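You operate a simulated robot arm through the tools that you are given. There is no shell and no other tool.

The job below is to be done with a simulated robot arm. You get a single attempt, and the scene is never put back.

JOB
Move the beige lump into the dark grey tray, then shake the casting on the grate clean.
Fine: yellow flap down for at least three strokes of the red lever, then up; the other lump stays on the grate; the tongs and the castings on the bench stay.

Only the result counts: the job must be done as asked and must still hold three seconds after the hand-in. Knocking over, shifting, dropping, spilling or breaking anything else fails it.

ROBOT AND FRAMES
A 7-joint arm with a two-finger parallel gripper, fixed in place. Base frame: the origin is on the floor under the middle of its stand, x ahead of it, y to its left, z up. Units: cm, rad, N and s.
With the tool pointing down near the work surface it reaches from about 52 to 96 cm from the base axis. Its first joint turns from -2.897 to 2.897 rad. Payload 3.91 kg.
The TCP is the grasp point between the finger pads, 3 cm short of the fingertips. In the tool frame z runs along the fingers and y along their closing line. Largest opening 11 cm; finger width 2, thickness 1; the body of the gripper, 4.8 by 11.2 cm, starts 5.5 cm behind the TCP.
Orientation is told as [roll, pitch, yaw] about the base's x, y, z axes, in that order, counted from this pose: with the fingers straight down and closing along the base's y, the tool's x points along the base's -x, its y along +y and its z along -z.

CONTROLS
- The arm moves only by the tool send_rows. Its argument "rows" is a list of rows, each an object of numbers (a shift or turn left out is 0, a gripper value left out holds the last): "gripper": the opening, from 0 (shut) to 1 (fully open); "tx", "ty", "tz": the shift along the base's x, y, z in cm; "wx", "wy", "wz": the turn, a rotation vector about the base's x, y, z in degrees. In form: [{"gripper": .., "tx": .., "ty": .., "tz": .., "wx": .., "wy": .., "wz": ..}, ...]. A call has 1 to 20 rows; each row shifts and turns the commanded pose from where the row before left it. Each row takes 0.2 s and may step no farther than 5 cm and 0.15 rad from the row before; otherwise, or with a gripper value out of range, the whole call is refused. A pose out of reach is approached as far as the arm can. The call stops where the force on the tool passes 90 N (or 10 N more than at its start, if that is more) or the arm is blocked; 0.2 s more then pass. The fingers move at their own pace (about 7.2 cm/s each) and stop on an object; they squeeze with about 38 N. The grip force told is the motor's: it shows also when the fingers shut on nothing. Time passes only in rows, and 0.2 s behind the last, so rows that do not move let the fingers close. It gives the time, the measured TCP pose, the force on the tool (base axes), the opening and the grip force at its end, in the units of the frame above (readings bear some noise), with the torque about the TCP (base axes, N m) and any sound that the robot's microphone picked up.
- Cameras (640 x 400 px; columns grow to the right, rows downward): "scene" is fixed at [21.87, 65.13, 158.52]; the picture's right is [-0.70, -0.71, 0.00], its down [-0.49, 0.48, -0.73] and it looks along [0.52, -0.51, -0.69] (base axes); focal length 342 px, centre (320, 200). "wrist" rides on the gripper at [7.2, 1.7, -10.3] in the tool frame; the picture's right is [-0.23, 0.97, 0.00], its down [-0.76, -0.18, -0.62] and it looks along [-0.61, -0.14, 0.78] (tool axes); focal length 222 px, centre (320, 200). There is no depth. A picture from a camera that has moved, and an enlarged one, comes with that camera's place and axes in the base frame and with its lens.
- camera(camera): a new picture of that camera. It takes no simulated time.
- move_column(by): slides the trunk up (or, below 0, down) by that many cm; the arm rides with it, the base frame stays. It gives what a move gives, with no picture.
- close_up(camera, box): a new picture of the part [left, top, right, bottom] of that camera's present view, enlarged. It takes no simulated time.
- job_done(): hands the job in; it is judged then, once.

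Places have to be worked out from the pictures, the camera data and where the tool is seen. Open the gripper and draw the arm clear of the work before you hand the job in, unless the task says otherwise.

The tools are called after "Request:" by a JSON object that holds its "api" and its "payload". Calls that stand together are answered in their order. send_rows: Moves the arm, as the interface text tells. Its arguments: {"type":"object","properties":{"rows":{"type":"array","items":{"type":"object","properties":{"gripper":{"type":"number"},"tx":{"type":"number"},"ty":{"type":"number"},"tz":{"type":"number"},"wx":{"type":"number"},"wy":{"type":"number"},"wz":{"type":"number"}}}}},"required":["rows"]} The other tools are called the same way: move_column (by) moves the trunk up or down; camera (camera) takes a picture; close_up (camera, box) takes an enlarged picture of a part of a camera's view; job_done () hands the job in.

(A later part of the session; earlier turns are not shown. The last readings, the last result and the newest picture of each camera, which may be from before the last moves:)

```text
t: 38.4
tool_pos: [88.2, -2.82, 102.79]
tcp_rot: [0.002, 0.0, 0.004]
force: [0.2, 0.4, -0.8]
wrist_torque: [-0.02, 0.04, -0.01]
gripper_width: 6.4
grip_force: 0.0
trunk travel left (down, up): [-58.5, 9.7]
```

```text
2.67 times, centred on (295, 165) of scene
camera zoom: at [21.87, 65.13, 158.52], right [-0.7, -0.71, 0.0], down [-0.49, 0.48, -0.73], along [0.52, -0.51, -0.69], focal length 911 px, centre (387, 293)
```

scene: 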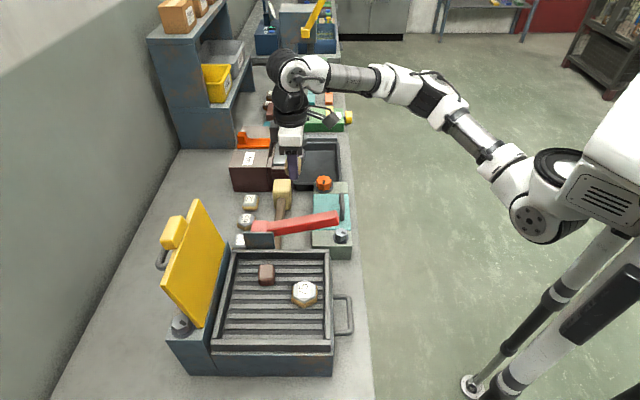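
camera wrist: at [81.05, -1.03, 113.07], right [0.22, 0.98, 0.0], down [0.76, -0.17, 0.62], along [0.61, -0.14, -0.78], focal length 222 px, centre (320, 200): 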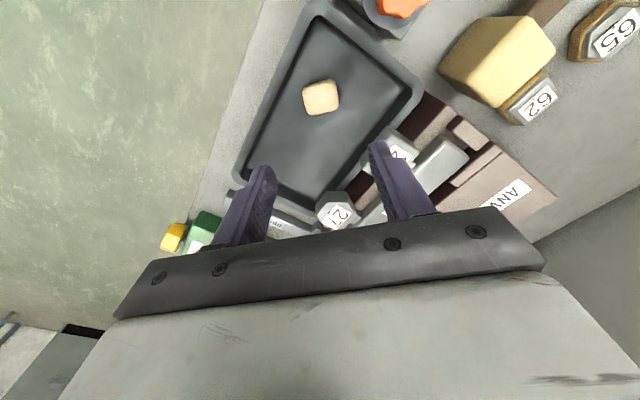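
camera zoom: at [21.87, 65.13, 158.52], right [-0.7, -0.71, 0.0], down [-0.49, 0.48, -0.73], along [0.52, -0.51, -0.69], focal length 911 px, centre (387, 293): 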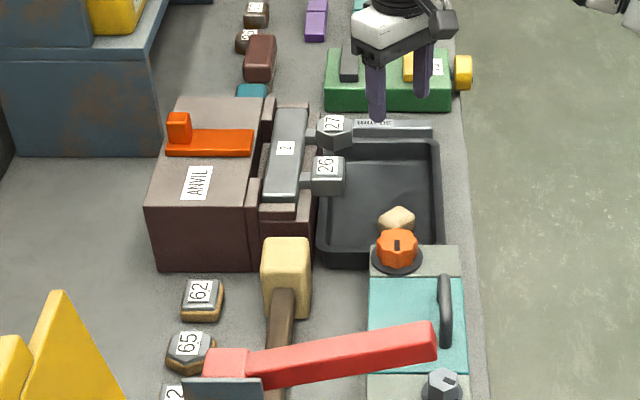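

The beige lump is in the dark grey tray. Now back toward the flap: up and over the lever, turning the yaw to 45° as the arm swings round.

Request:
{"api": "send_rows", "payload": {"rows": [{"tx": -1, "ty": 1.5, "tz": 1}, {"tx": -2, "ty": 3, "tz": 1.5, "wz": 3}, {"tx": -2, "ty": 3, "tz": 1.5, "wz": 4}, {"tx": -2, "ty": 3, "tz": 1.5, "wz": 4}, {"tx": -2, "ty": 3, "tz": 1.5, "wz": 4}, {"tx": -2, "ty": 3, "tz": 1.5, "wz": 4}, {"tx": -2, "ty": 3, "tz": 1.5, "wz": 4}, {"tx": -2, "ty": 3, "tz": 1.5, "wz": 4}, {"tx": -2, "ty": 3, "tz": 1, "wz": 4}, {"tx": -1, "ty": 3, "wz": 4}, {"tx": -1, "ty": 3, "wz": 4}, {"tx": -0.5, "ty": 3, "wz": 4}, {"tx": -0.5, "ty": 3, "wz": 2}]}}

Request:
{"api": "move_column", "payload": {"by": 9}}

Request:
{"api": "camera", "payload": {"camera": "wrist"}}

```text
t: 41.2
tool_pos: [68.17, 34.99, 115.22]
tcp_rot: [0.0, 0.0, 0.791]
force: [0.1, 0.7, 0.5]
wrist_torque: [-0.02, -0.02, -0.01]
gripper_width: 6.38
grip_force: 0.2
trunk travel left (down, up): [-58.5, 9.7]
```

```text
t: 42.5
tool_pos: [68.25, 34.89, 124.15]
tcp_rot: [0.001, -0.001, 0.79]
force: [-0.8, 0.2, -1.0]
wrist_torque: [0.02, 0.0, -0.01]
gripper_width: 6.4
grip_force: 0.2
trunk travel left (down, up): [-67.5, 0.7]
```

```text
taken
camera wrist: at [62.03, 31.0, 134.5], right [-0.53, 0.85, 0.0], down [0.66, 0.42, 0.62], along [0.53, 0.33, -0.78], focal length 222 px, centre (320, 200)
```

wrist: 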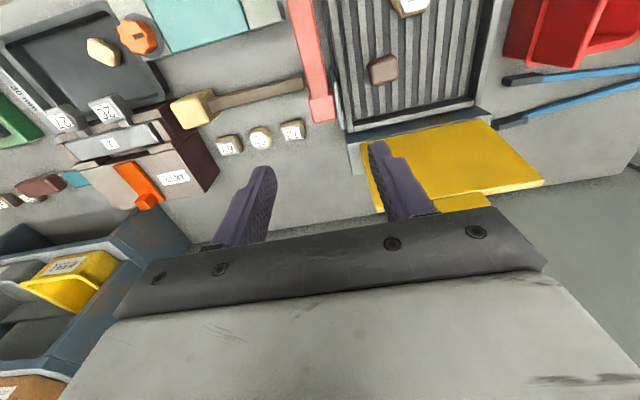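

I'll zoom in with the scene camera on the flap's block and handle to understand their shape now the arm is clear.

Request:
{"api": "close_up", "payload": {"camera": "scene", "box": [145, 195, 235, 285]}}

Request:
{"api": "close_up", "payload": {"camera": "wrist", "box": [300, 100, 560, 260]}}

Request:
{"api": "close_up", "payload": {"camera": "scene", "box": [215, 195, 365, 275]}}

```text
4.44 times, centred on (190, 240) of scene
camera zoom: at [21.87, 65.13, 158.52], right [-0.7, -0.71, 0.0], down [-0.49, 0.48, -0.73], along [0.52, -0.51, -0.69], focal length 1519 px, centre (898, 22)
```

zoom: 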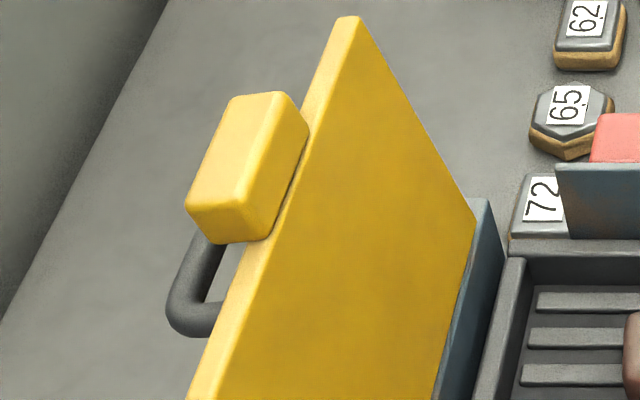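

```text
2.46 times, centred on (430, 180) of wrist
camera zoom: at [62.03, 31.0, 134.5], right [-0.53, 0.85, 0.0], down [0.66, 0.42, 0.62], along [0.53, 0.33, -0.78], focal length 547 px, centre (49, 249)
```

zoom: 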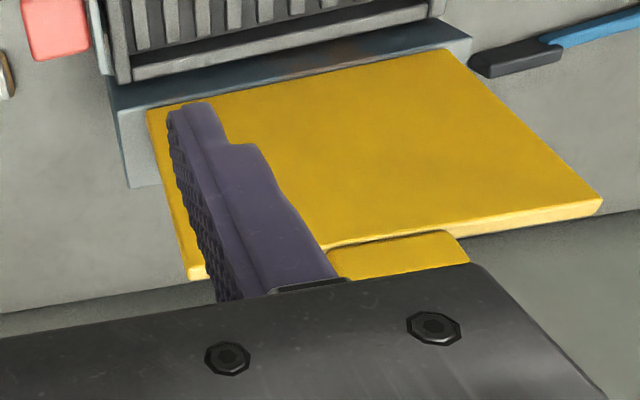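

```text
4.27 times, centred on (290, 235) of scene
camera zoom: at [21.87, 65.13, 158.52], right [-0.7, -0.71, 0.0], down [-0.49, 0.48, -0.73], along [0.52, -0.51, -0.69], focal length 1458 px, centre (448, 51)
```

zoom: 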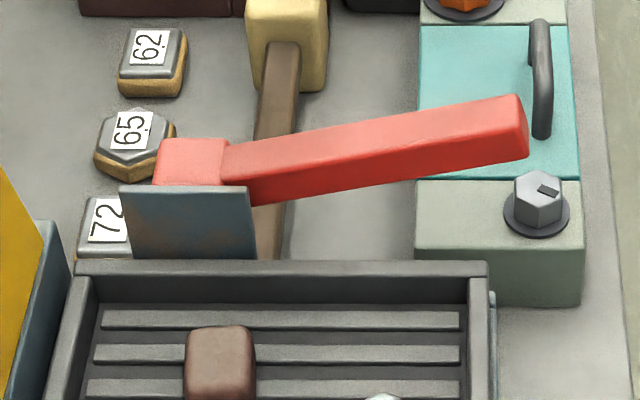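

The block sits on the back of the flap at its free edge and projects a little above it: about 6.5 cm long parallel to the hinge, top near (68.2,55.5,113.7). I'll pinch its two ends with the fingers closing parallel to the hinge, tilting the tool toward the wall for reach. First to a standoff with tilt.

Request:
{"api": "send_rows", "payload": {"rows": [{"gripper": 0.85, "tx": -1, "ty": 2.5}, {"tx": -1, "ty": 2.5}, {"tx": -1, "ty": 2.5, "wx": 4.17, "wy": -4.32}, {"tx": -1, "ty": 2.5, "wx": 4.17, "wy": -4.32}, {"tx": -1, "ty": 2.5, "wx": 4.17, "wy": -4.32}, {"tx": -1, "ty": 1.5, "wx": 4.17, "wy": -4.32}]}}

Request:
{"api": "camera", "payload": {"camera": "wrist"}}

Request:
{"api": "camera", "payload": {"camera": "scene"}}

```text
t: 43.9
tool_pos: [62.17, 48.99, 124.22]
tcp_rot: [-0.01, -0.421, 0.793]
force: [-1.0, 0.1, -0.1]
wrist_torque: [-0.02, -0.02, 0.0]
gripper_width: 9.37
grip_force: 0.1
trunk travel left (down, up): [-67.5, 0.7]
```

```text
taken
camera wrist: at [53.45, 42.5, 130.7], right [-0.55, 0.83, 0.08], down [0.43, 0.19, 0.88], along [0.72, 0.52, -0.46], focal length 222 px, centre (320, 200)
```

wrist: 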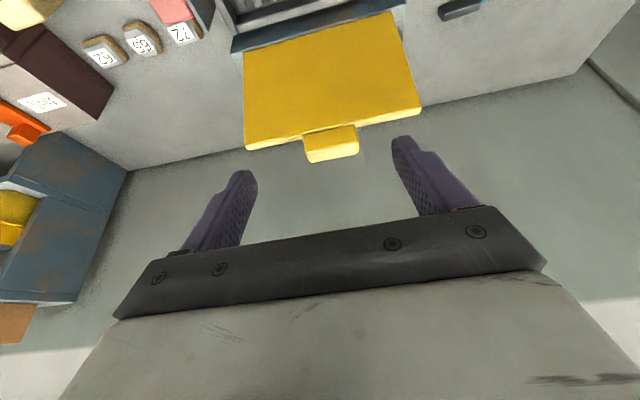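

```text
taken
```

scene: 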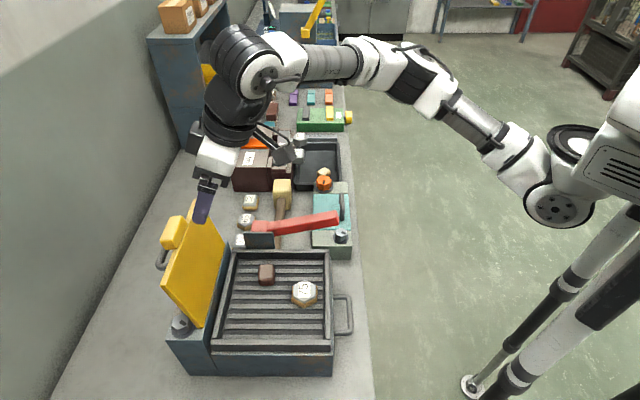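

The tilted view shows the flap and block clearly. I'll zoom in for the block's position and shape.

Request:
{"api": "close_up", "payload": {"camera": "wrist", "box": [220, 60, 440, 200]}}

Request:
{"api": "close_up", "payload": {"camera": "scene", "box": [145, 160, 245, 260]}}

```text
2.86 times, centred on (330, 130) of wrist
camera zoom: at [53.45, 42.5, 130.7], right [-0.55, 0.83, 0.08], down [0.43, 0.19, 0.88], along [0.72, 0.52, -0.46], focal length 635 px, centre (291, 400)
```

zoom: 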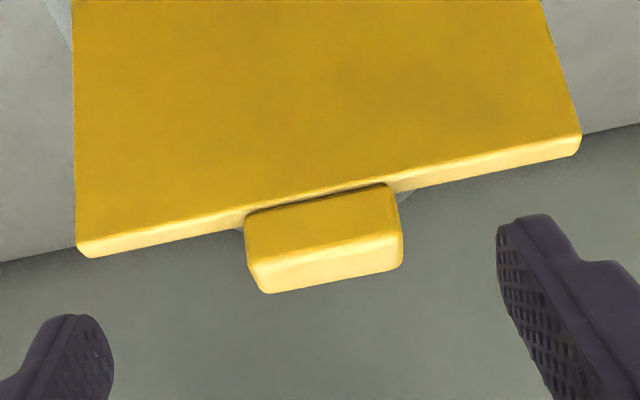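

```text
4.00 times, centred on (195, 210) of scene
camera zoom: at [21.87, 65.13, 158.52], right [-0.7, -0.71, 0.0], down [-0.49, 0.48, -0.73], along [0.52, -0.51, -0.69], focal length 1367 px, centre (820, 160)
```

zoom: 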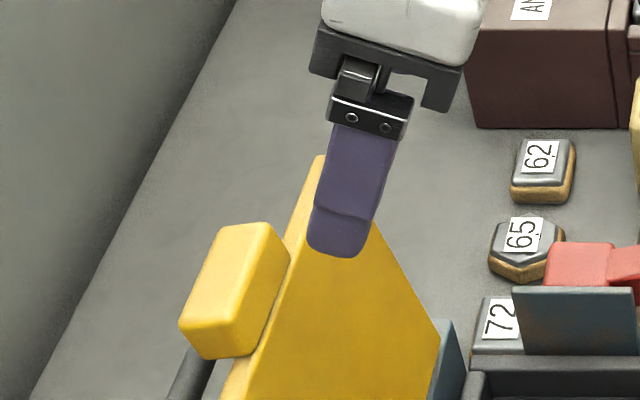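

The block looks about 6.2 × 2.6 × 2.3 cm, sitting on the flap's free edge with its centre near (67.8,55.5,113.1). I'll approach along the tool axis to a 5 cm standoff and check the alignment.

Request:
{"api": "send_rows", "payload": {"rows": [{"tx": 1.2, "ty": 1.5, "tz": -1.3}, {"tx": 1.2, "ty": 1.5, "tz": -1.4}, {"tx": 1.06, "ty": 1.3, "tz": -1.4}]}}

Request:
{"api": "camera", "payload": {"camera": "wrist"}}

Request:
{"api": "close_up", "payload": {"camera": "scene", "box": [145, 160, 245, 260]}}

```text
t: 44.7
tool_pos: [65.81, 53.08, 120.02]
tcp_rot: [-0.012, -0.418, 0.795]
force: [-0.4, 0.9, 0.8]
wrist_torque: [0.0, 0.03, -0.04]
gripper_width: 9.33
grip_force: 0.1
trunk travel left (down, up): [-67.5, 0.7]
```

```text
taken
camera wrist: at [57.01, 46.82, 126.49], right [-0.55, 0.83, 0.08], down [0.43, 0.19, 0.88], along [0.72, 0.52, -0.47], focal length 222 px, centre (320, 200)
```

wrist: 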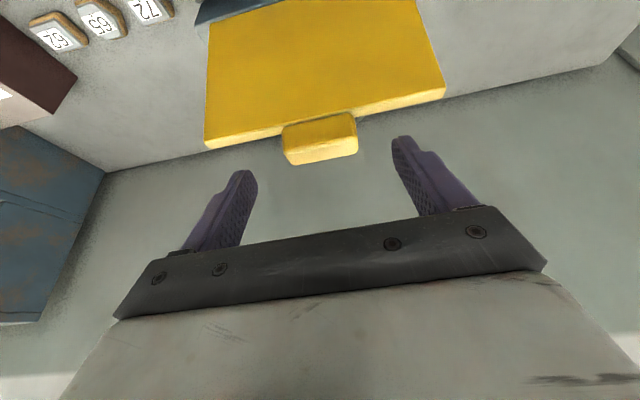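

```text
4.00 times, centred on (195, 210) of scene
camera zoom: at [21.87, 65.13, 158.52], right [-0.7, -0.71, 0.0], down [-0.49, 0.48, -0.73], along [0.52, -0.51, -0.69], focal length 1367 px, centre (820, 160)
```

zoom: 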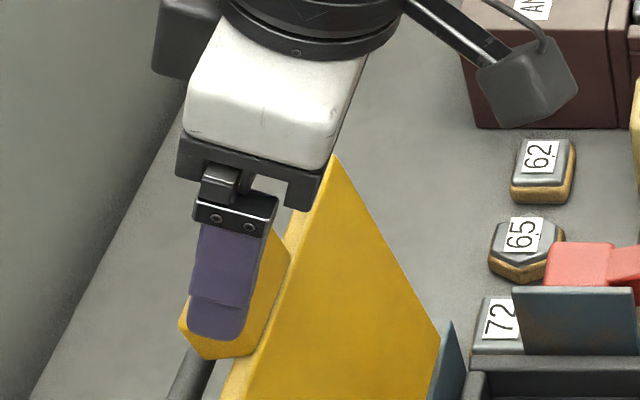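

Aligned laterally, with the block's centre in line with the tool axis. I'll close in most of the remaining distance and look again.

Request:
{"api": "send_rows", "payload": {"rows": [{"tx": 0.5, "ty": 0.55, "tz": -1.3}, {"tx": 0.5, "ty": 0.55, "tz": -1.3}]}}

Request:
{"api": "camera", "payload": {"camera": "wrist"}}

Request:
{"api": "close_up", "payload": {"camera": "scene", "box": [155, 190, 225, 260]}}

Request:
{"api": "close_up", "payload": {"camera": "wrist", "box": [220, 80, 440, 220]}}

```text
t: 45.3
tool_pos: [66.8, 54.31, 117.49]
tcp_rot: [-0.008, -0.418, 0.793]
force: [0.2, -0.8, -0.3]
wrist_torque: [0.01, -0.04, -0.01]
gripper_width: 9.35
grip_force: 0.1
trunk travel left (down, up): [-67.5, 0.7]
```

```text
taken
camera wrist: at [57.95, 47.86, 123.94], right [-0.55, 0.83, 0.08], down [0.43, 0.19, 0.88], along [0.72, 0.52, -0.47], focal length 222 px, centre (320, 200)
```

wrist: 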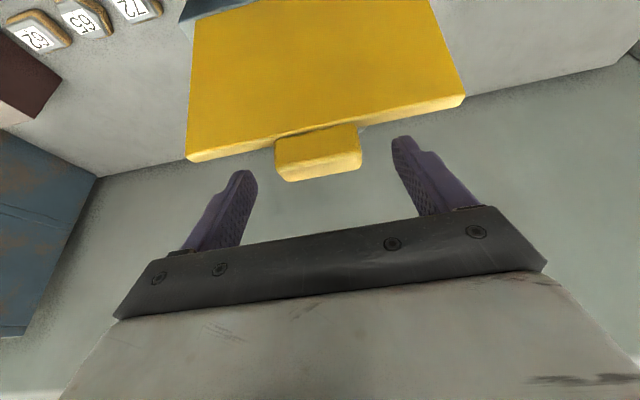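

```text
5.71 times, centred on (190, 225) of scene
camera zoom: at [21.87, 65.13, 158.52], right [-0.7, -0.71, 0.0], down [-0.49, 0.48, -0.73], along [0.52, -0.51, -0.69], focal length 1953 px, centre (1063, 57)
```

zoom: 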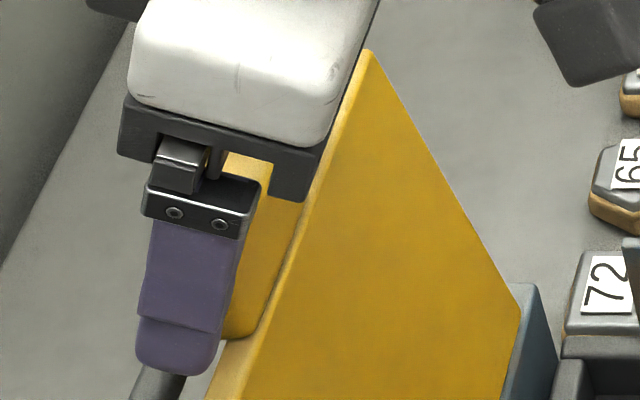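

```text
2.86 times, centred on (330, 150) of wrist
camera zoom: at [57.95, 47.86, 123.94], right [-0.55, 0.83, 0.08], down [0.43, 0.19, 0.88], along [0.72, 0.52, -0.47], focal length 635 px, centre (291, 343)
```

zoom: 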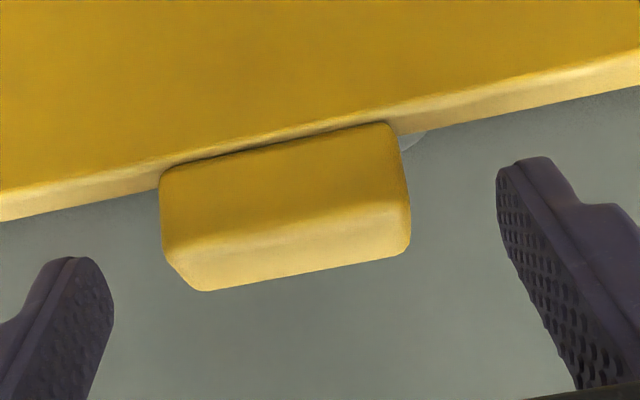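

The block centre is about 1.5 cm beyond the fingertips along the tool axis and well aligned. I'll advance 1.8 cm along the axis so the tips overlap the block ends.

Request:
{"api": "send_rows", "payload": {"rows": [{"tx": 0.26, "ty": 0.26, "tz": -0.85}, {"tx": 0.25, "ty": 0.25, "tz": -0.8}]}}

Request:
{"api": "close_up", "payload": {"camera": "wrist", "box": [220, 80, 440, 220]}}

Request:
{"api": "close_up", "payload": {"camera": "scene", "box": [155, 190, 225, 260]}}

```text
t: 45.9
tool_pos: [67.22, 54.74, 115.73]
tcp_rot: [-0.008, -0.419, 0.791]
force: [-0.4, -1.0, 0.2]
wrist_torque: [0.0, 0.0, 0.01]
gripper_width: 9.35
grip_force: 0.1
trunk travel left (down, up): [-67.5, 0.7]
```

```text
2.86 times, centred on (330, 150) of wrist
camera zoom: at [58.42, 48.37, 122.27], right [-0.55, 0.83, 0.08], down [0.43, 0.19, 0.88], along [0.72, 0.52, -0.47], focal length 635 px, centre (291, 343)
```

zoom: 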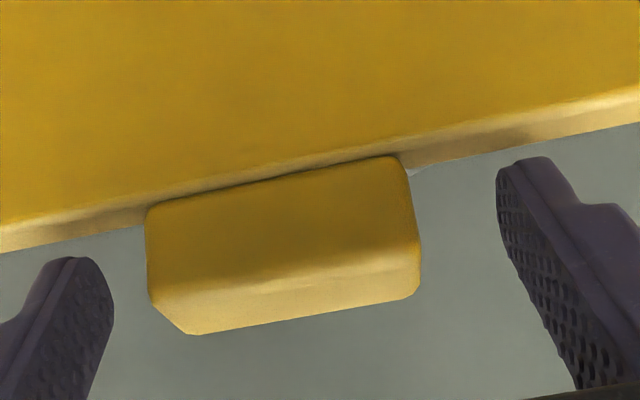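

```text
5.71 times, centred on (190, 225) of scene
camera zoom: at [21.87, 65.13, 158.52], right [-0.7, -0.71, 0.0], down [-0.49, 0.48, -0.73], along [0.52, -0.51, -0.69], focal length 1953 px, centre (1063, 57)
```

zoom: 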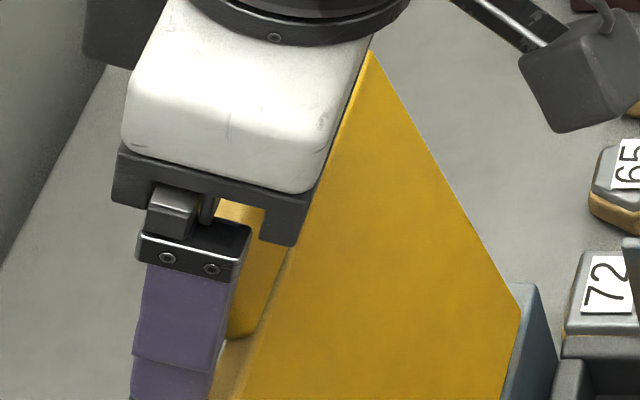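

The tips now overlap the block by about half its depth. I'll close on it gently.

Request:
{"api": "send_rows", "payload": {"rows": [{"tx": 0.06, "ty": 0.06, "tz": -0.2}, {"gripper": 0.5}, {}, {}]}}

Request:
{"api": "close_up", "payload": {"camera": "wrist", "box": [220, 80, 440, 220]}}

```text
t: 46.9
tool_pos: [67.38, 54.63, 115.63]
tcp_rot: [-0.008, -0.422, 0.79]
force: [5.0, -5.3, 0.0]
wrist_torque: [0.24, 0.24, -0.08]
gripper_width: 5.99
grip_force: 45.6
trunk travel left (down, up): [-67.5, 0.7]
```

```text
2.86 times, centred on (330, 150) of wrist
camera zoom: at [58.6, 48.32, 122.1], right [-0.54, 0.83, 0.08], down [0.43, 0.19, 0.88], along [0.72, 0.52, -0.47], focal length 635 px, centre (291, 343)
```

zoom: 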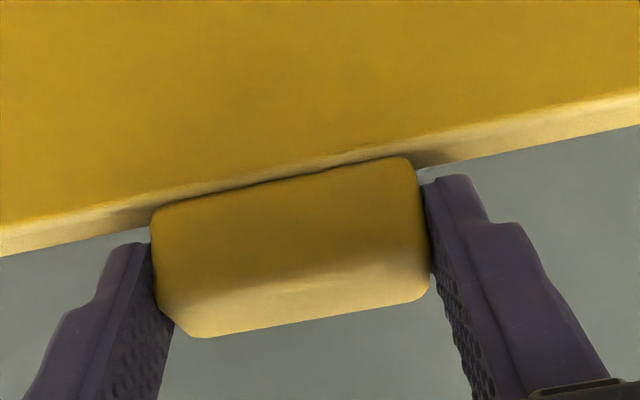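

Gripped on the block at 6.0 cm. I'll start the arc about the hinge (radius about 15.5 cm) with one small step and read the forces.

Request:
{"api": "send_rows", "payload": {"rows": [{"tx": -0.3, "ty": -0.38, "tz": 0.1, "wx": 0.35, "wy": -0.36}, {"tx": -0.34, "ty": -0.33, "tz": 0.11, "wx": 0.35, "wy": -0.36}]}}

Request:
{"api": "close_up", "payload": {"camera": "scene", "box": [145, 190, 255, 300]}}

```text
t: 47.5
tool_pos: [66.83, 54.12, 115.83]
tcp_rot: [-0.008, -0.437, 0.794]
force: [9.2, 0.3, -1.3]
wrist_torque: [1.37, -0.41, -0.4]
gripper_width: 5.98
grip_force: 45.0
trunk travel left (down, up): [-67.5, 0.7]
```

```text
3.64 times, centred on (200, 245) of scene
camera zoom: at [21.87, 65.13, 158.52], right [-0.7, -0.71, 0.0], down [-0.49, 0.48, -0.73], along [0.52, -0.51, -0.69], focal length 1243 px, centre (756, 36)
```

zoom: 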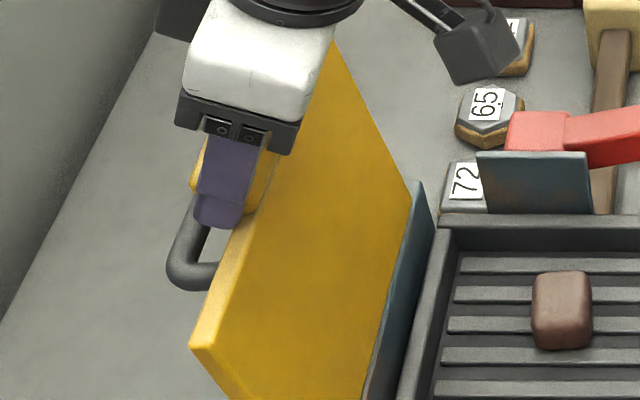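

The flap is following with about 7 N resistance and the grip steady. I'll continue along the arc in small rows.

Request:
{"api": "send_rows", "payload": {"rows": [{"tx": -0.5, "ty": -0.49, "tz": 0.1, "wx": 0.6, "wy": -0.62}, {"tx": -0.5, "ty": -0.49, "tz": 0.09, "wx": 0.6, "wy": -0.62}, {"tx": -0.51, "ty": -0.49, "tz": 0.04, "wx": 0.6, "wy": -0.62}, {"tx": -0.51, "ty": -0.49, "tz": 0.04, "wx": 0.6, "wy": -0.62}]}}

Request:
{"api": "close_up", "payload": {"camera": "scene", "box": [145, 190, 255, 300]}}

```text
t: 48.5
tool_pos: [64.87, 52.27, 116.03]
tcp_rot: [-0.011, -0.496, 0.793]
force: [12.4, -2.7, -3.2]
wrist_torque: [1.42, -0.44, -0.41]
gripper_width: 5.99
grip_force: 44.6
trunk travel left (down, up): [-67.5, 0.7]
```

```text
3.64 times, centred on (200, 245) of scene
camera zoom: at [21.87, 65.13, 158.52], right [-0.7, -0.71, 0.0], down [-0.49, 0.48, -0.73], along [0.52, -0.51, -0.69], focal length 1243 px, centre (756, 36)
```

zoom: 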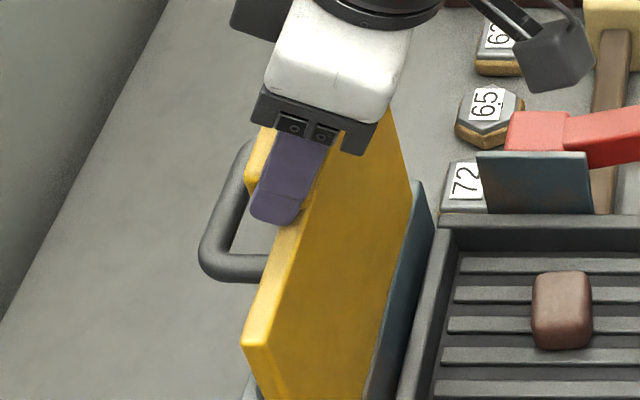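

It's nearly at vertical now and forces are small; the slight sideways load suggests nudging +e1 a bit. Continuing through vertical.

Request:
{"api": "send_rows", "payload": {"rows": [{"tx": -0.45, "ty": -0.54, "tz": -0.02, "wx": 0.53, "wy": -0.53}, {"tx": -0.45, "ty": -0.54, "tz": -0.03, "wx": 0.53, "wy": -0.53}, {"tx": -0.46, "ty": -0.53, "tz": -0.08, "wx": 0.53, "wy": -0.53}, {"tx": -0.49, "ty": -0.5, "tz": -0.08, "wx": 0.53, "wy": -0.53}, {"tx": -0.49, "ty": -0.49, "tz": -0.14, "wx": 0.53, "wy": -0.53}, {"tx": -0.49, "ty": -0.49, "tz": -0.15, "wx": 0.53, "wy": -0.53}, {"tx": -0.48, "ty": -0.48, "tz": -0.19, "wx": 0.53, "wy": -0.53}, {"tx": -0.48, "ty": -0.48, "tz": -0.2, "wx": 0.53, "wy": -0.53}]}}

Request:
{"api": "close_up", "payload": {"camera": "scene", "box": [145, 180, 275, 310]}}

```text
t: 50.3
tool_pos: [60.91, 48.07, 115.35]
tcp_rot: [-0.011, -0.602, 0.795]
force: [7.2, 1.9, 3.6]
wrist_torque: [1.72, -0.29, -0.64]
gripper_width: 5.97
grip_force: 45.5
trunk travel left (down, up): [-67.5, 0.7]
```

```text
3.08 times, centred on (210, 245) of scene
camera zoom: at [21.87, 65.13, 158.52], right [-0.7, -0.71, 0.0], down [-0.49, 0.48, -0.73], along [0.52, -0.51, -0.69], focal length 1051 px, centre (658, 62)
```

zoom: 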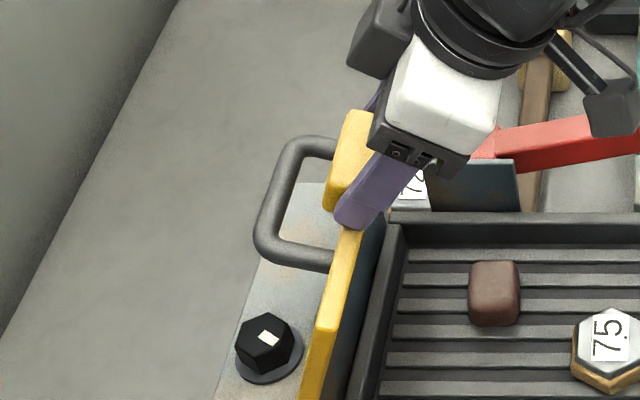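

The flap is past vertical and still following smoothly, with the grip steady. Continuing the arc downward.

Request:
{"api": "send_rows", "payload": {"rows": [{"tx": -0.467, "ty": -0.467, "tz": -0.25, "wx": 0.53, "wy": -0.53}, {"tx": -0.467, "ty": -0.467, "tz": -0.26, "wx": 0.53, "wy": -0.53}, {"tx": -0.453, "ty": -0.453, "tz": -0.31, "wx": 0.53, "wy": -0.53}, {"tx": -0.453, "ty": -0.453, "tz": -0.32, "wx": 0.53, "wy": -0.53}, {"tx": -0.431, "ty": -0.431, "tz": -0.36, "wx": 0.53, "wy": -0.53}, {"tx": -0.431, "ty": -0.431, "tz": -0.37, "wx": 0.53, "wy": -0.53}, {"tx": -0.41, "ty": -0.41, "tz": -0.41, "wx": 0.53, "wy": -0.53}, {"tx": -0.41, "ty": -0.41, "tz": -0.42, "wx": 0.53, "wy": -0.53}]}}

Request:
{"api": "close_up", "payload": {"camera": "scene", "box": [165, 180, 325, 340]}}

```text
t: 52.1
tool_pos: [57.27, 44.5, 112.58]
tcp_rot: [-0.014, -0.707, 0.797]
force: [1.8, 1.0, 10.1]
wrist_torque: [1.79, -0.21, -0.02]
gripper_width: 5.95
grip_force: 44.7
trunk travel left (down, up): [-67.5, 0.7]
```

```text
2.50 times, centred on (245, 260) of scene
camera zoom: at [21.87, 65.13, 158.52], right [-0.7, -0.71, 0.0], down [-0.49, 0.48, -0.73], along [0.52, -0.51, -0.69], focal length 854 px, centre (508, 50)
```

zoom: 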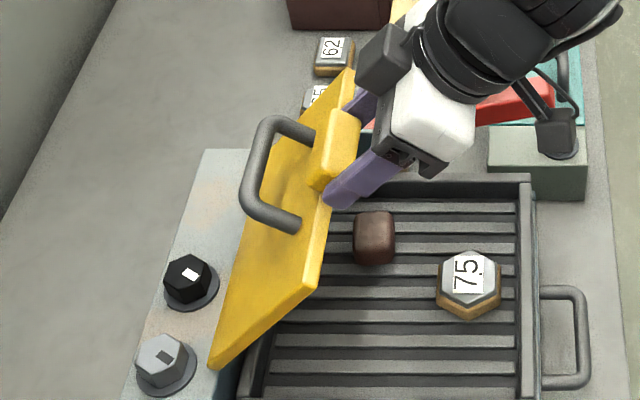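

Everything is tracking well, and a second knob that the flap had hidden is now visible on the hinge block. I'll continue lowering with the tilt held constant.

Request:
{"api": "send_rows", "payload": {"rows": [{"tx": -0.36, "ty": -0.36, "tz": -0.44}, {"tx": -0.36, "ty": -0.36, "tz": -0.44}, {"tx": -0.336, "ty": -0.336, "tz": -0.48}, {"tx": -0.336, "ty": -0.336, "tz": -0.49}, {"tx": -0.304, "ty": -0.304, "tz": -0.52}, {"tx": -0.304, "ty": -0.304, "tz": -0.52}, {"tx": -0.272, "ty": -0.272, "tz": -0.56}, {"tx": -0.272, "ty": -0.272, "tz": -0.56}]}}

Request:
{"api": "close_up", "payload": {"camera": "scene", "box": [165, 180, 365, 380]}}

Request:
{"api": "camera", "payload": {"camera": "wrist"}}

```text
t: 53.9
tool_pos: [54.62, 41.95, 108.37]
tcp_rot: [-0.013, -0.702, 0.795]
force: [-3.0, -8.8, 1.0]
wrist_torque: [-0.27, 0.58, 0.45]
gripper_width: 5.98
grip_force: 32.2
trunk travel left (down, up): [-67.5, 0.7]
```

```text
2.00 times, centred on (265, 280) of scene
camera zoom: at [21.87, 65.13, 158.52], right [-0.7, -0.71, 0.0], down [-0.49, 0.48, -0.73], along [0.52, -0.51, -0.69], focal length 683 px, centre (430, 40)
```

zoom: 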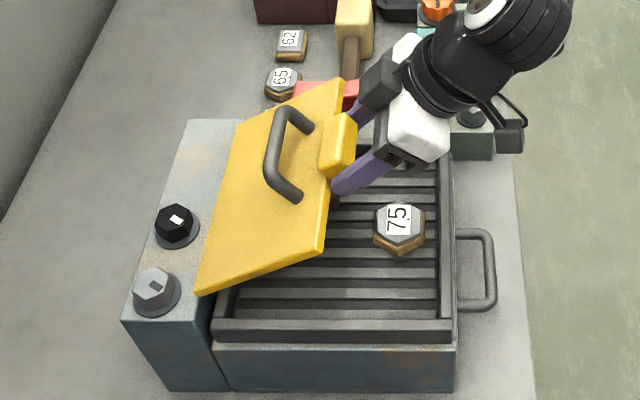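

```text
taken
camera wrist: at [44.87, 34.57, 111.51], right [-0.57, 0.81, 0.14], down [0.25, 0.01, 0.97], along [0.79, 0.58, -0.21], focal length 222 px, centre (320, 200)
```

wrist: 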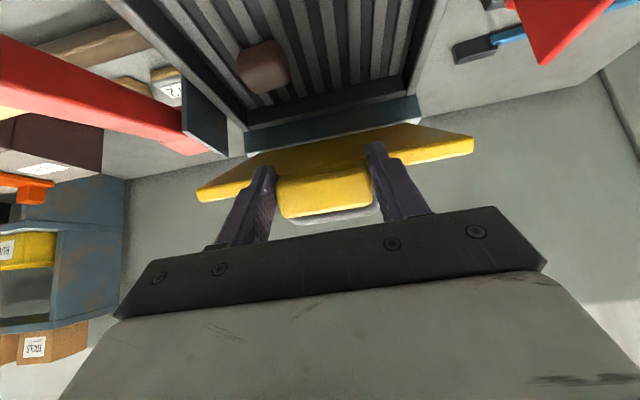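

About 35° remains and the grip is still at 6 cm. There's a slight push toward the front, so I'll bias the arc a touch outward and continue down.

Request:
{"api": "send_rows", "payload": {"rows": [{"tx": -0.27, "ty": -0.27, "tz": -0.57}, {"tx": -0.26, "ty": -0.26, "tz": -0.58}, {"tx": -0.22, "ty": -0.22, "tz": -0.6}, {"tx": -0.22, "ty": -0.22, "tz": -0.62}]}}

Request:
{"api": "close_up", "payload": {"camera": "scene", "box": [165, 180, 365, 380]}}

Request:
{"api": "close_up", "payload": {"camera": "wrist", "box": [180, 80, 480, 240]}}

```text
t: 54.9
tool_pos: [53.77, 41.1, 106.28]
tcp_rot: [-0.016, -0.71, 0.793]
force: [3.1, -6.5, 9.6]
wrist_torque: [1.72, -0.32, 0.37]
gripper_width: 6.0
grip_force: 45.5
trunk travel left (down, up): [-67.5, 0.7]
```

```text
2.00 times, centred on (265, 280) of scene
camera zoom: at [21.87, 65.13, 158.52], right [-0.7, -0.71, 0.0], down [-0.49, 0.48, -0.73], along [0.52, -0.51, -0.69], focal length 683 px, centre (430, 40)
```

zoom: 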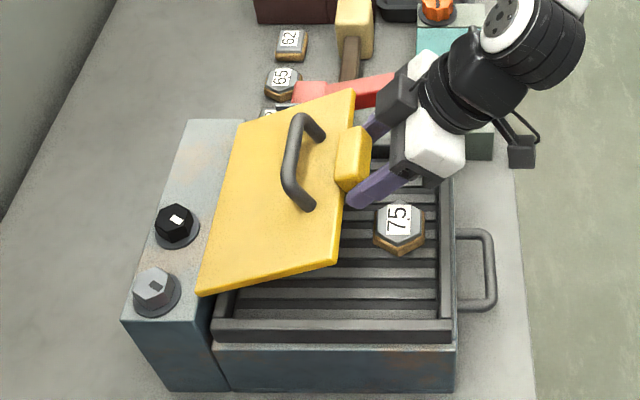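

```text
2.13 times, centred on (330, 160) of wrist
camera zoom: at [43.96, 33.67, 109.35], right [-0.57, 0.81, 0.14], down [0.24, 0.0, 0.97], along [0.79, 0.58, -0.2], focal length 474 px, centre (299, 285)
```

zoom: 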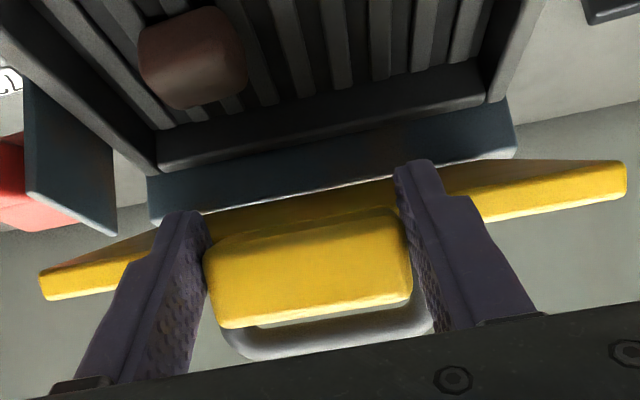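

Still holding well. The plate is now about 30° above horizontal, so I'll continue in small steps.

Request:
{"api": "send_rows", "payload": {"rows": [{"tx": -0.16, "ty": -0.17, "tz": -0.63}, {"tx": -0.16, "ty": -0.17, "tz": -0.64}, {"tx": -0.12, "ty": -0.13, "tz": -0.65}, {"tx": -0.12, "ty": -0.13, "tz": -0.66}]}}

Request:
{"api": "close_up", "payload": {"camera": "scene", "box": [165, 180, 365, 380]}}

Request:
{"api": "close_up", "payload": {"camera": "wrist", "box": [180, 80, 480, 240]}}

```text
t: 55.9
tool_pos: [53.11, 40.32, 103.7]
tcp_rot: [-0.013, -0.707, 0.797]
force: [-7.3, -19.7, 13.0]
wrist_torque: [1.63, -0.08, 0.64]
gripper_width: 5.99
grip_force: 45.3
trunk travel left (down, up): [-67.5, 0.7]
```

```text
2.00 times, centred on (265, 280) of scene
camera zoom: at [21.87, 65.13, 158.52], right [-0.7, -0.71, 0.0], down [-0.49, 0.48, -0.73], along [0.52, -0.51, -0.69], focal length 683 px, centre (430, 40)
```

zoom: 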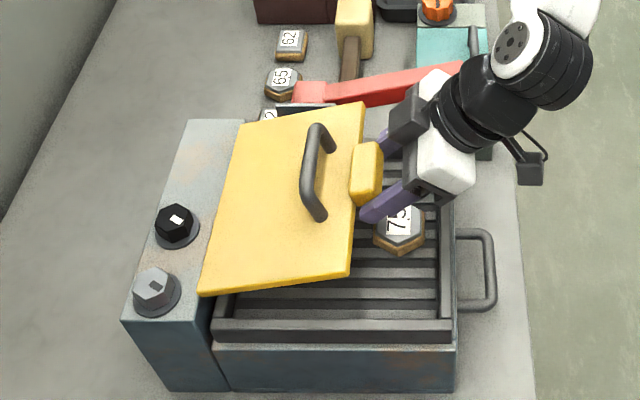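

```text
2.13 times, centred on (330, 160) of wrist
camera zoom: at [43.26, 32.95, 106.8], right [-0.57, 0.81, 0.14], down [0.24, 0.0, 0.97], along [0.79, 0.59, -0.2], focal length 474 px, centre (299, 285)
```

zoom: 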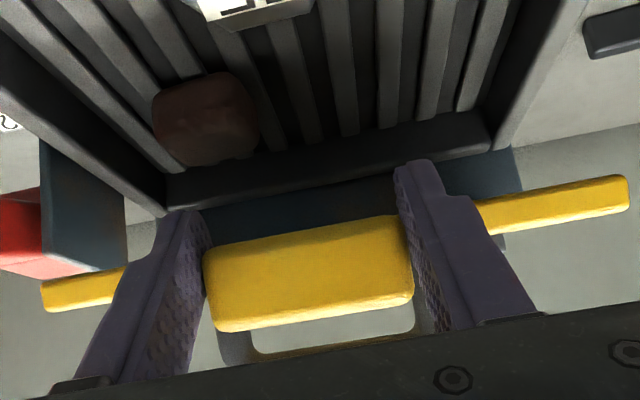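

The front-ward push rose to about 19 N, so the true arc bulges slightly more to the front. I'll shift outward and go on in small steps.

Request:
{"api": "send_rows", "payload": {"rows": [{"tx": -0.2, "ty": -0.2, "tz": -0.5}, {"tx": -0.15, "ty": -0.15, "tz": -0.6}, {"tx": -0.08, "ty": -0.08, "tz": -0.6}]}}

Request:
{"api": "close_up", "payload": {"camera": "scene", "box": [165, 180, 365, 380]}}

Request:
{"api": "close_up", "payload": {"camera": "wrist", "box": [180, 60, 480, 240]}}

```text
t: 56.7
tool_pos: [52.88, 40.0, 101.85]
tcp_rot: [-0.014, -0.71, 0.794]
force: [-1.7, -4.1, 7.7]
wrist_torque: [1.52, -0.41, 0.02]
gripper_width: 5.99
grip_force: 44.8
trunk travel left (down, up): [-67.5, 0.7]
```

```text
2.00 times, centred on (265, 280) of scene
camera zoom: at [21.87, 65.13, 158.52], right [-0.7, -0.71, 0.0], down [-0.49, 0.48, -0.73], along [0.52, -0.51, -0.69], focal length 683 px, centre (430, 40)
```

zoom: 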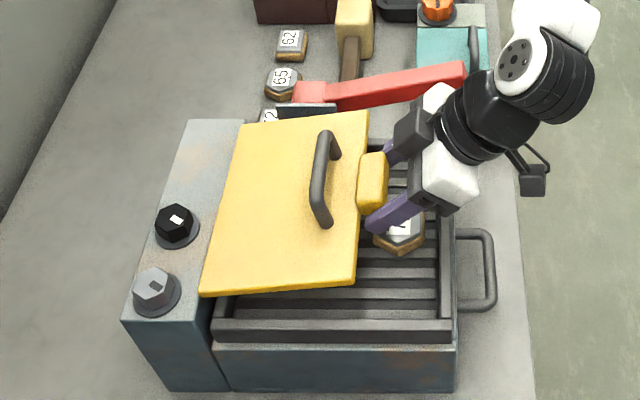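

```text
2.13 times, centred on (330, 150) of wrist
camera zoom: at [42.98, 32.68, 105.02], right [-0.57, 0.81, 0.14], down [0.24, 0.0, 0.97], along [0.79, 0.58, -0.2], focal length 474 px, centre (299, 307)
```

zoom: 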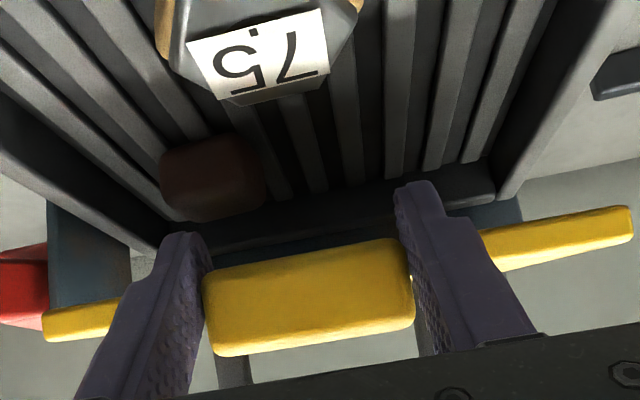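

The plate is about 15–20° from closed, and forces are low again. Continuing.

Request:
{"api": "send_rows", "payload": {"rows": [{"tx": -0.1, "ty": -0.1, "tz": -0.6}, {"tx": -0.07, "ty": -0.07, "tz": -0.6}, {"tx": -0.05, "ty": -0.05, "tz": -0.6}]}}

Request:
{"api": "close_up", "payload": {"camera": "scene", "box": [165, 180, 365, 380]}}

Request:
{"api": "close_up", "payload": {"camera": "wrist", "box": [180, 60, 480, 240]}}

```text
t: 57.5
tool_pos: [52.52, 39.9, 100.21]
tcp_rot: [-0.014, -0.706, 0.793]
force: [0.6, -0.6, 6.4]
wrist_torque: [1.43, -0.41, -0.07]
gripper_width: 6.0
grip_force: 44.7
trunk travel left (down, up): [-67.5, 0.7]
```

```text
2.00 times, centred on (265, 280) of scene
camera zoom: at [21.87, 65.13, 158.52], right [-0.7, -0.71, 0.0], down [-0.49, 0.48, -0.73], along [0.52, -0.51, -0.69], focal length 683 px, centre (430, 40)
```

zoom: 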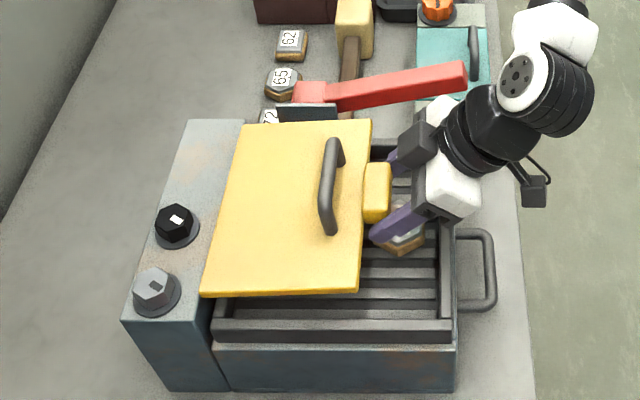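

```text
2.13 times, centred on (330, 150) of wrist
camera zoom: at [42.76, 32.47, 103.23], right [-0.57, 0.81, 0.14], down [0.24, 0.0, 0.97], along [0.79, 0.58, -0.2], focal length 474 px, centre (299, 307)
```

zoom: 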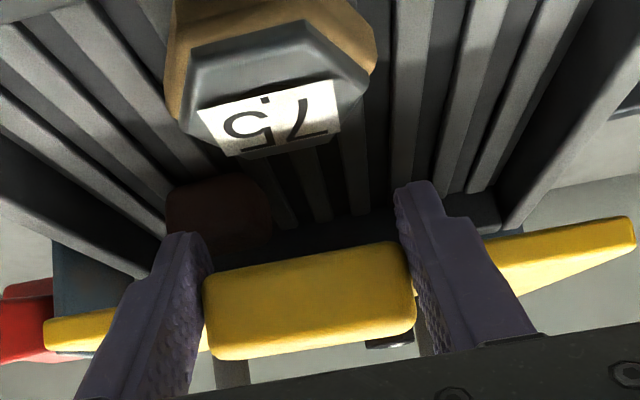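

The plate now looks close to horizontal (free edge at about 98). I'll go on in fine steps to feel for its stop.

Request:
{"api": "send_rows", "payload": {"rows": [{"tx": -0.02, "ty": -0.02, "tz": -0.4}, {"tz": -0.4}]}}

Request:
{"api": "close_up", "payload": {"camera": "wrist", "box": [180, 60, 480, 240]}}

```text
t: 58.1
tool_pos: [52.44, 39.84, 99.28]
tcp_rot: [-0.014, -0.707, 0.794]
force: [0.6, -4.4, 6.7]
wrist_torque: [1.41, -0.51, -0.01]
gripper_width: 5.99
grip_force: 44.9
trunk travel left (down, up): [-67.5, 0.7]
```

```text
2.13 times, centred on (330, 150) of wrist
camera zoom: at [42.71, 32.42, 102.42], right [-0.57, 0.81, 0.14], down [0.24, 0.01, 0.97], along [0.79, 0.58, -0.2], focal length 474 px, centre (299, 307)
```

zoom: 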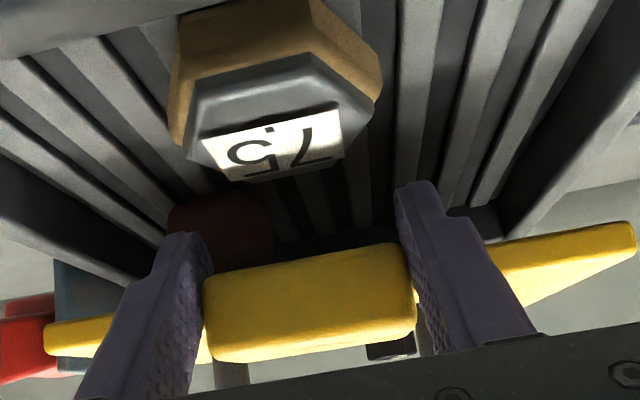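

Still no stop felt (about 7 N). Continuing in fine steps; the tips remain about 2 cm above the casting.

Request:
{"api": "send_rows", "payload": {"rows": [{"tx": 0.02, "ty": 0.02, "tz": -0.35}, {"tx": 0.03, "ty": 0.03, "tz": -0.35}]}}

Request:
{"api": "close_up", "payload": {"camera": "wrist", "box": [180, 60, 480, 240]}}

Request:
{"api": "close_up", "payload": {"camera": "scene", "box": [165, 200, 345, 380]}}

```text
t: 58.7
tool_pos: [52.39, 39.71, 98.68]
tcp_rot: [-0.013, -0.707, 0.796]
force: [-5.5, -8.2, 10.5]
wrist_torque: [0.86, 0.1, 0.09]
gripper_width: 6.0
grip_force: 45.1
trunk travel left (down, up): [-67.5, 0.7]
```

```text
2.13 times, centred on (330, 150) of wrist
camera zoom: at [42.71, 32.4, 101.77], right [-0.57, 0.81, 0.14], down [0.24, 0.01, 0.97], along [0.79, 0.58, -0.2], focal length 474 px, centre (299, 307)
```

zoom: 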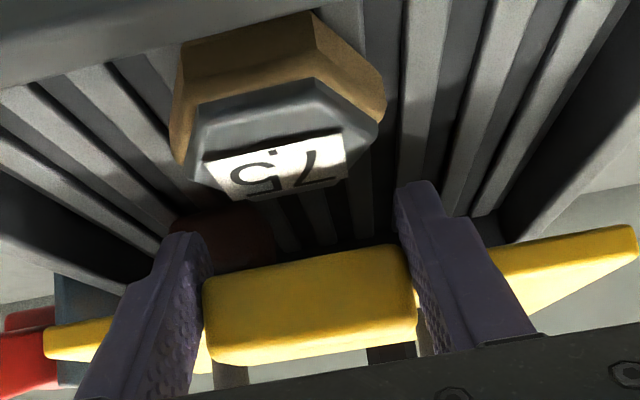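

```text
2.22 times, centred on (255, 290) of scene
camera zoom: at [21.87, 65.13, 158.52], right [-0.7, -0.71, 0.0], down [-0.49, 0.48, -0.73], along [0.52, -0.51, -0.69], focal length 759 px, centre (464, 0)
```

zoom: 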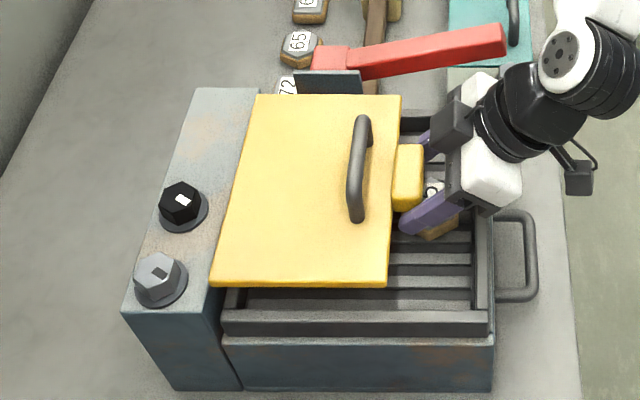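

Forces have shifted slightly (z 10 N, front 10 N), which may be the stop beginning. One more small step to see.

Request:
{"api": "send_rows", "payload": {"rows": [{"tx": -0.08, "ty": -0.08, "tz": -0.3}, {"tz": -0.2}]}}

```text
t: 59.3
tool_pos: [52.44, 39.71, 98.39]
tcp_rot: [-0.016, -0.718, 0.793]
force: [0.5, -8.2, 32.0]
wrist_torque: [0.74, 0.21, 0.14]
gripper_width: 5.98
grip_force: 44.8
trunk travel left (down, up): [-67.5, 0.7]
```

The upward force jumped to 32 N, so something is at a stop. I'll check visually that it's the flap on its seat and not a finger on the casting.

Request:
{"api": "close_up", "payload": {"camera": "wrist", "box": [180, 60, 480, 240]}}

Request:
{"api": "close_up", "payload": {"camera": "scene", "box": [255, 230, 345, 320]}}

Request:
{"api": "close_up", "payload": {"camera": "scene", "box": [165, 200, 345, 380]}}

```text
2.13 times, centred on (330, 150) of wrist
camera zoom: at [42.7, 32.41, 101.48], right [-0.57, 0.81, 0.14], down [0.24, 0.0, 0.97], along [0.79, 0.59, -0.19], focal length 474 px, centre (299, 307)
```

zoom: 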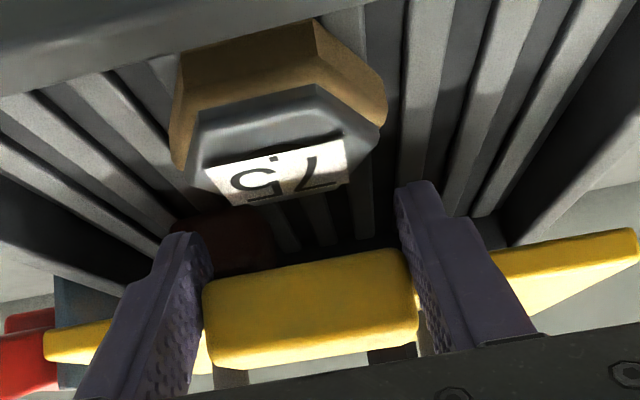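

```text
4.44 times, centred on (300, 275) of scene
camera zoom: at [21.87, 65.13, 158.52], right [-0.7, -0.71, 0.0], down [-0.49, 0.48, -0.73], along [0.52, -0.51, -0.69], focal length 1519 px, centre (409, -133)
```

zoom: 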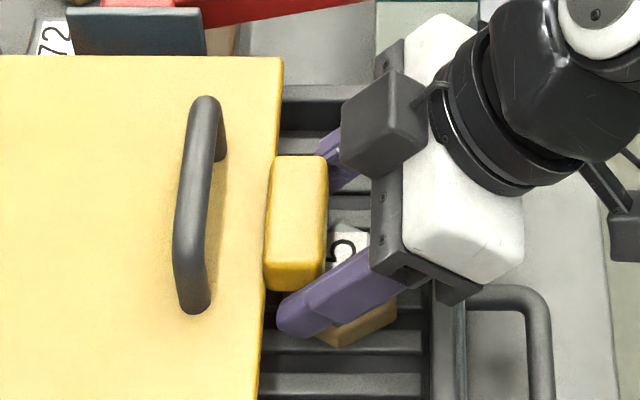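

```text
2.22 times, centred on (255, 290) of scene
camera zoom: at [21.87, 65.13, 158.52], right [-0.7, -0.71, 0.0], down [-0.49, 0.48, -0.73], along [0.52, -0.51, -0.69], focal length 759 px, centre (464, 0)
```

zoom: 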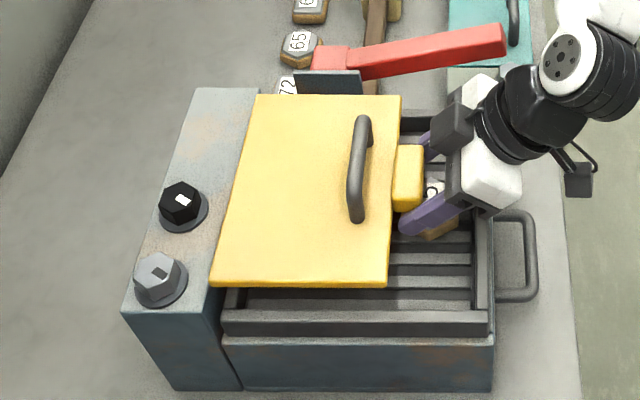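

The flap looks horizontal and the casting is free between the fingers. I'll relieve pressure slightly, open, and withdraw along the tool axis.

Request:
{"api": "send_rows", "payload": {"rows": [{"tz": 0.2}, {"gripper": 0.85}, {}]}}

Request:
{"api": "send_rows", "payload": {"rows": [{"tx": -0.46, "ty": -0.46, "tz": 0.76}, {"tx": -0.92, "ty": -0.92, "tz": 1.52}, {"tx": -0.92, "ty": -0.92, "tz": 1.52}, {"tz": 2, "wx": -3, "wy": 3}, {"tz": 3, "wx": -4, "wy": 4}, {"tz": 3, "wx": -4, "wy": 4}, {"tz": 3, "wx": -4, "wy": 4}]}}

Request:
{"api": "close_up", "payload": {"camera": "scene", "box": [165, 200, 365, 380]}}

Request:
{"api": "camera", "payload": {"camera": "wrist"}}

```text
t: 60.1
tool_pos: [52.59, 39.84, 98.07]
tcp_rot: [-0.014, -0.704, 0.794]
force: [0.4, -1.0, 0.0]
wrist_torque: [0.0, 0.02, 0.01]
gripper_width: 9.34
grip_force: 0.1
trunk travel left (down, up): [-67.5, 0.7]
```

```text
t: 61.7
tool_pos: [50.08, 37.4, 113.18]
tcp_rot: [-0.01, -0.333, 0.794]
force: [0.2, 0.5, 0.5]
wrist_torque: [0.01, 0.01, 0.03]
gripper_width: 9.34
grip_force: 0.0
trunk travel left (down, up): [-67.5, 0.7]
```

```text
2.22 times, centred on (265, 290) of scene
camera zoom: at [21.87, 65.13, 158.52], right [-0.7, -0.71, 0.0], down [-0.49, 0.48, -0.73], along [0.52, -0.51, -0.69], focal length 759 px, centre (442, 0)
```

zoom: 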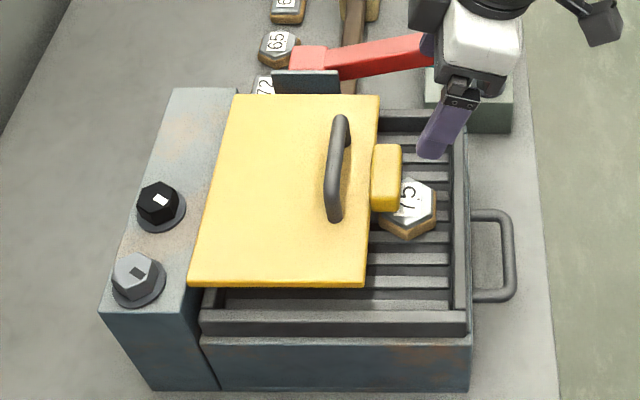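

```text
taken
camera wrist: at [41.75, 31.53, 120.49], right [-0.54, 0.84, 0.07], down [0.48, 0.25, 0.84], along [0.69, 0.49, -0.54], focal length 222 px, centre (320, 200)
```

wrist: 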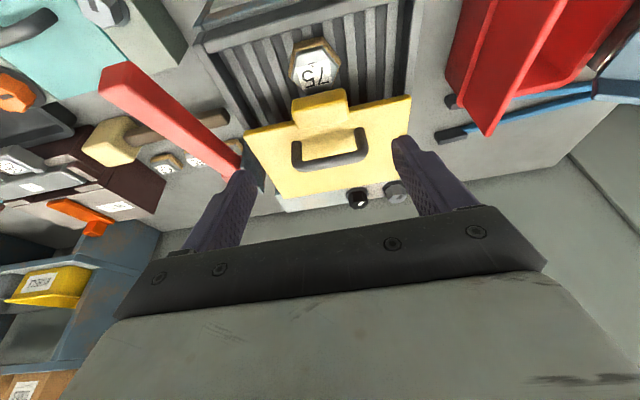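

The flap stays down. Now the red lever: I'll untilt the tool and move above the lever's free end, staying high, to measure it.

Request:
{"api": "send_rows", "payload": {"rows": [{"tz": 1, "wx": -3.4, "wy": 3.4}, {"tx": 1.5, "ty": -2, "tz": 1, "wx": -3.4, "wy": 3.4}, {"tx": 1.5, "ty": -2, "tz": 1, "wx": -3.4, "wy": 3.4}, {"tx": 1.5, "ty": -2, "tz": 1, "wx": -3.3, "wy": 3.3}, {"tx": 1.5, "ty": -2}, {"tx": 1.5, "ty": -2}]}}

Request:
{"api": "camera", "payload": {"camera": "wrist"}}

Request:
{"api": "close_up", "payload": {"camera": "scene", "box": [220, 190, 370, 290]}}

```text
t: 63.1
tool_pos: [57.77, 27.43, 116.96]
tcp_rot: [-0.008, -0.003, 0.794]
force: [-0.5, 0.7, 0.3]
wrist_torque: [0.0, 0.0, -0.01]
gripper_width: 9.36
grip_force: 0.1
trunk travel left (down, up): [-67.5, 0.7]
```

```text
taken
camera wrist: at [51.44, 23.61, 127.37], right [-0.53, 0.84, -0.01], down [0.66, 0.42, 0.63], along [0.53, 0.33, -0.78], focal length 222 px, centre (320, 200)
```

wrist: 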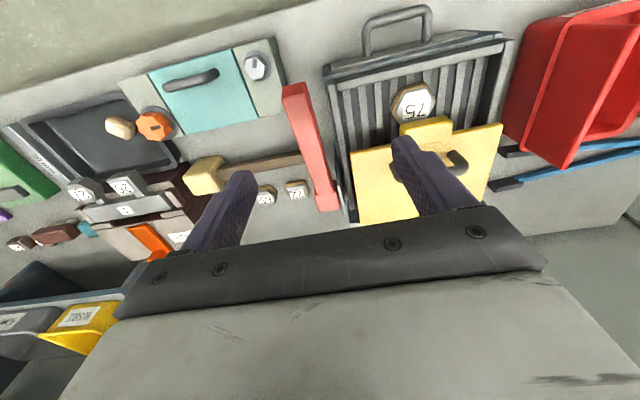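

```text
4.00 times, centred on (295, 240) of scene
camera zoom: at [21.87, 65.13, 158.52], right [-0.7, -0.71, 0.0], down [-0.49, 0.48, -0.73], along [0.52, -0.51, -0.69], focal length 1367 px, centre (420, 40)
```

zoom: 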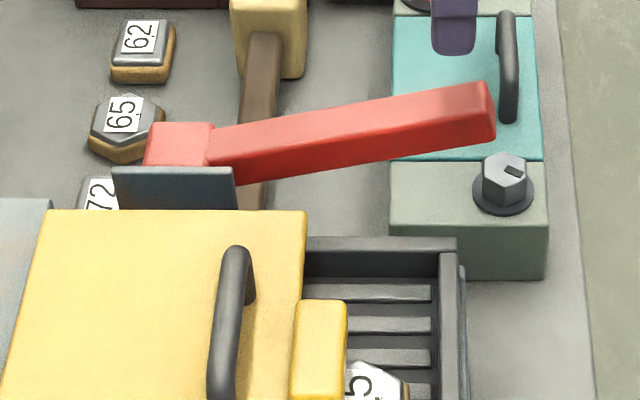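

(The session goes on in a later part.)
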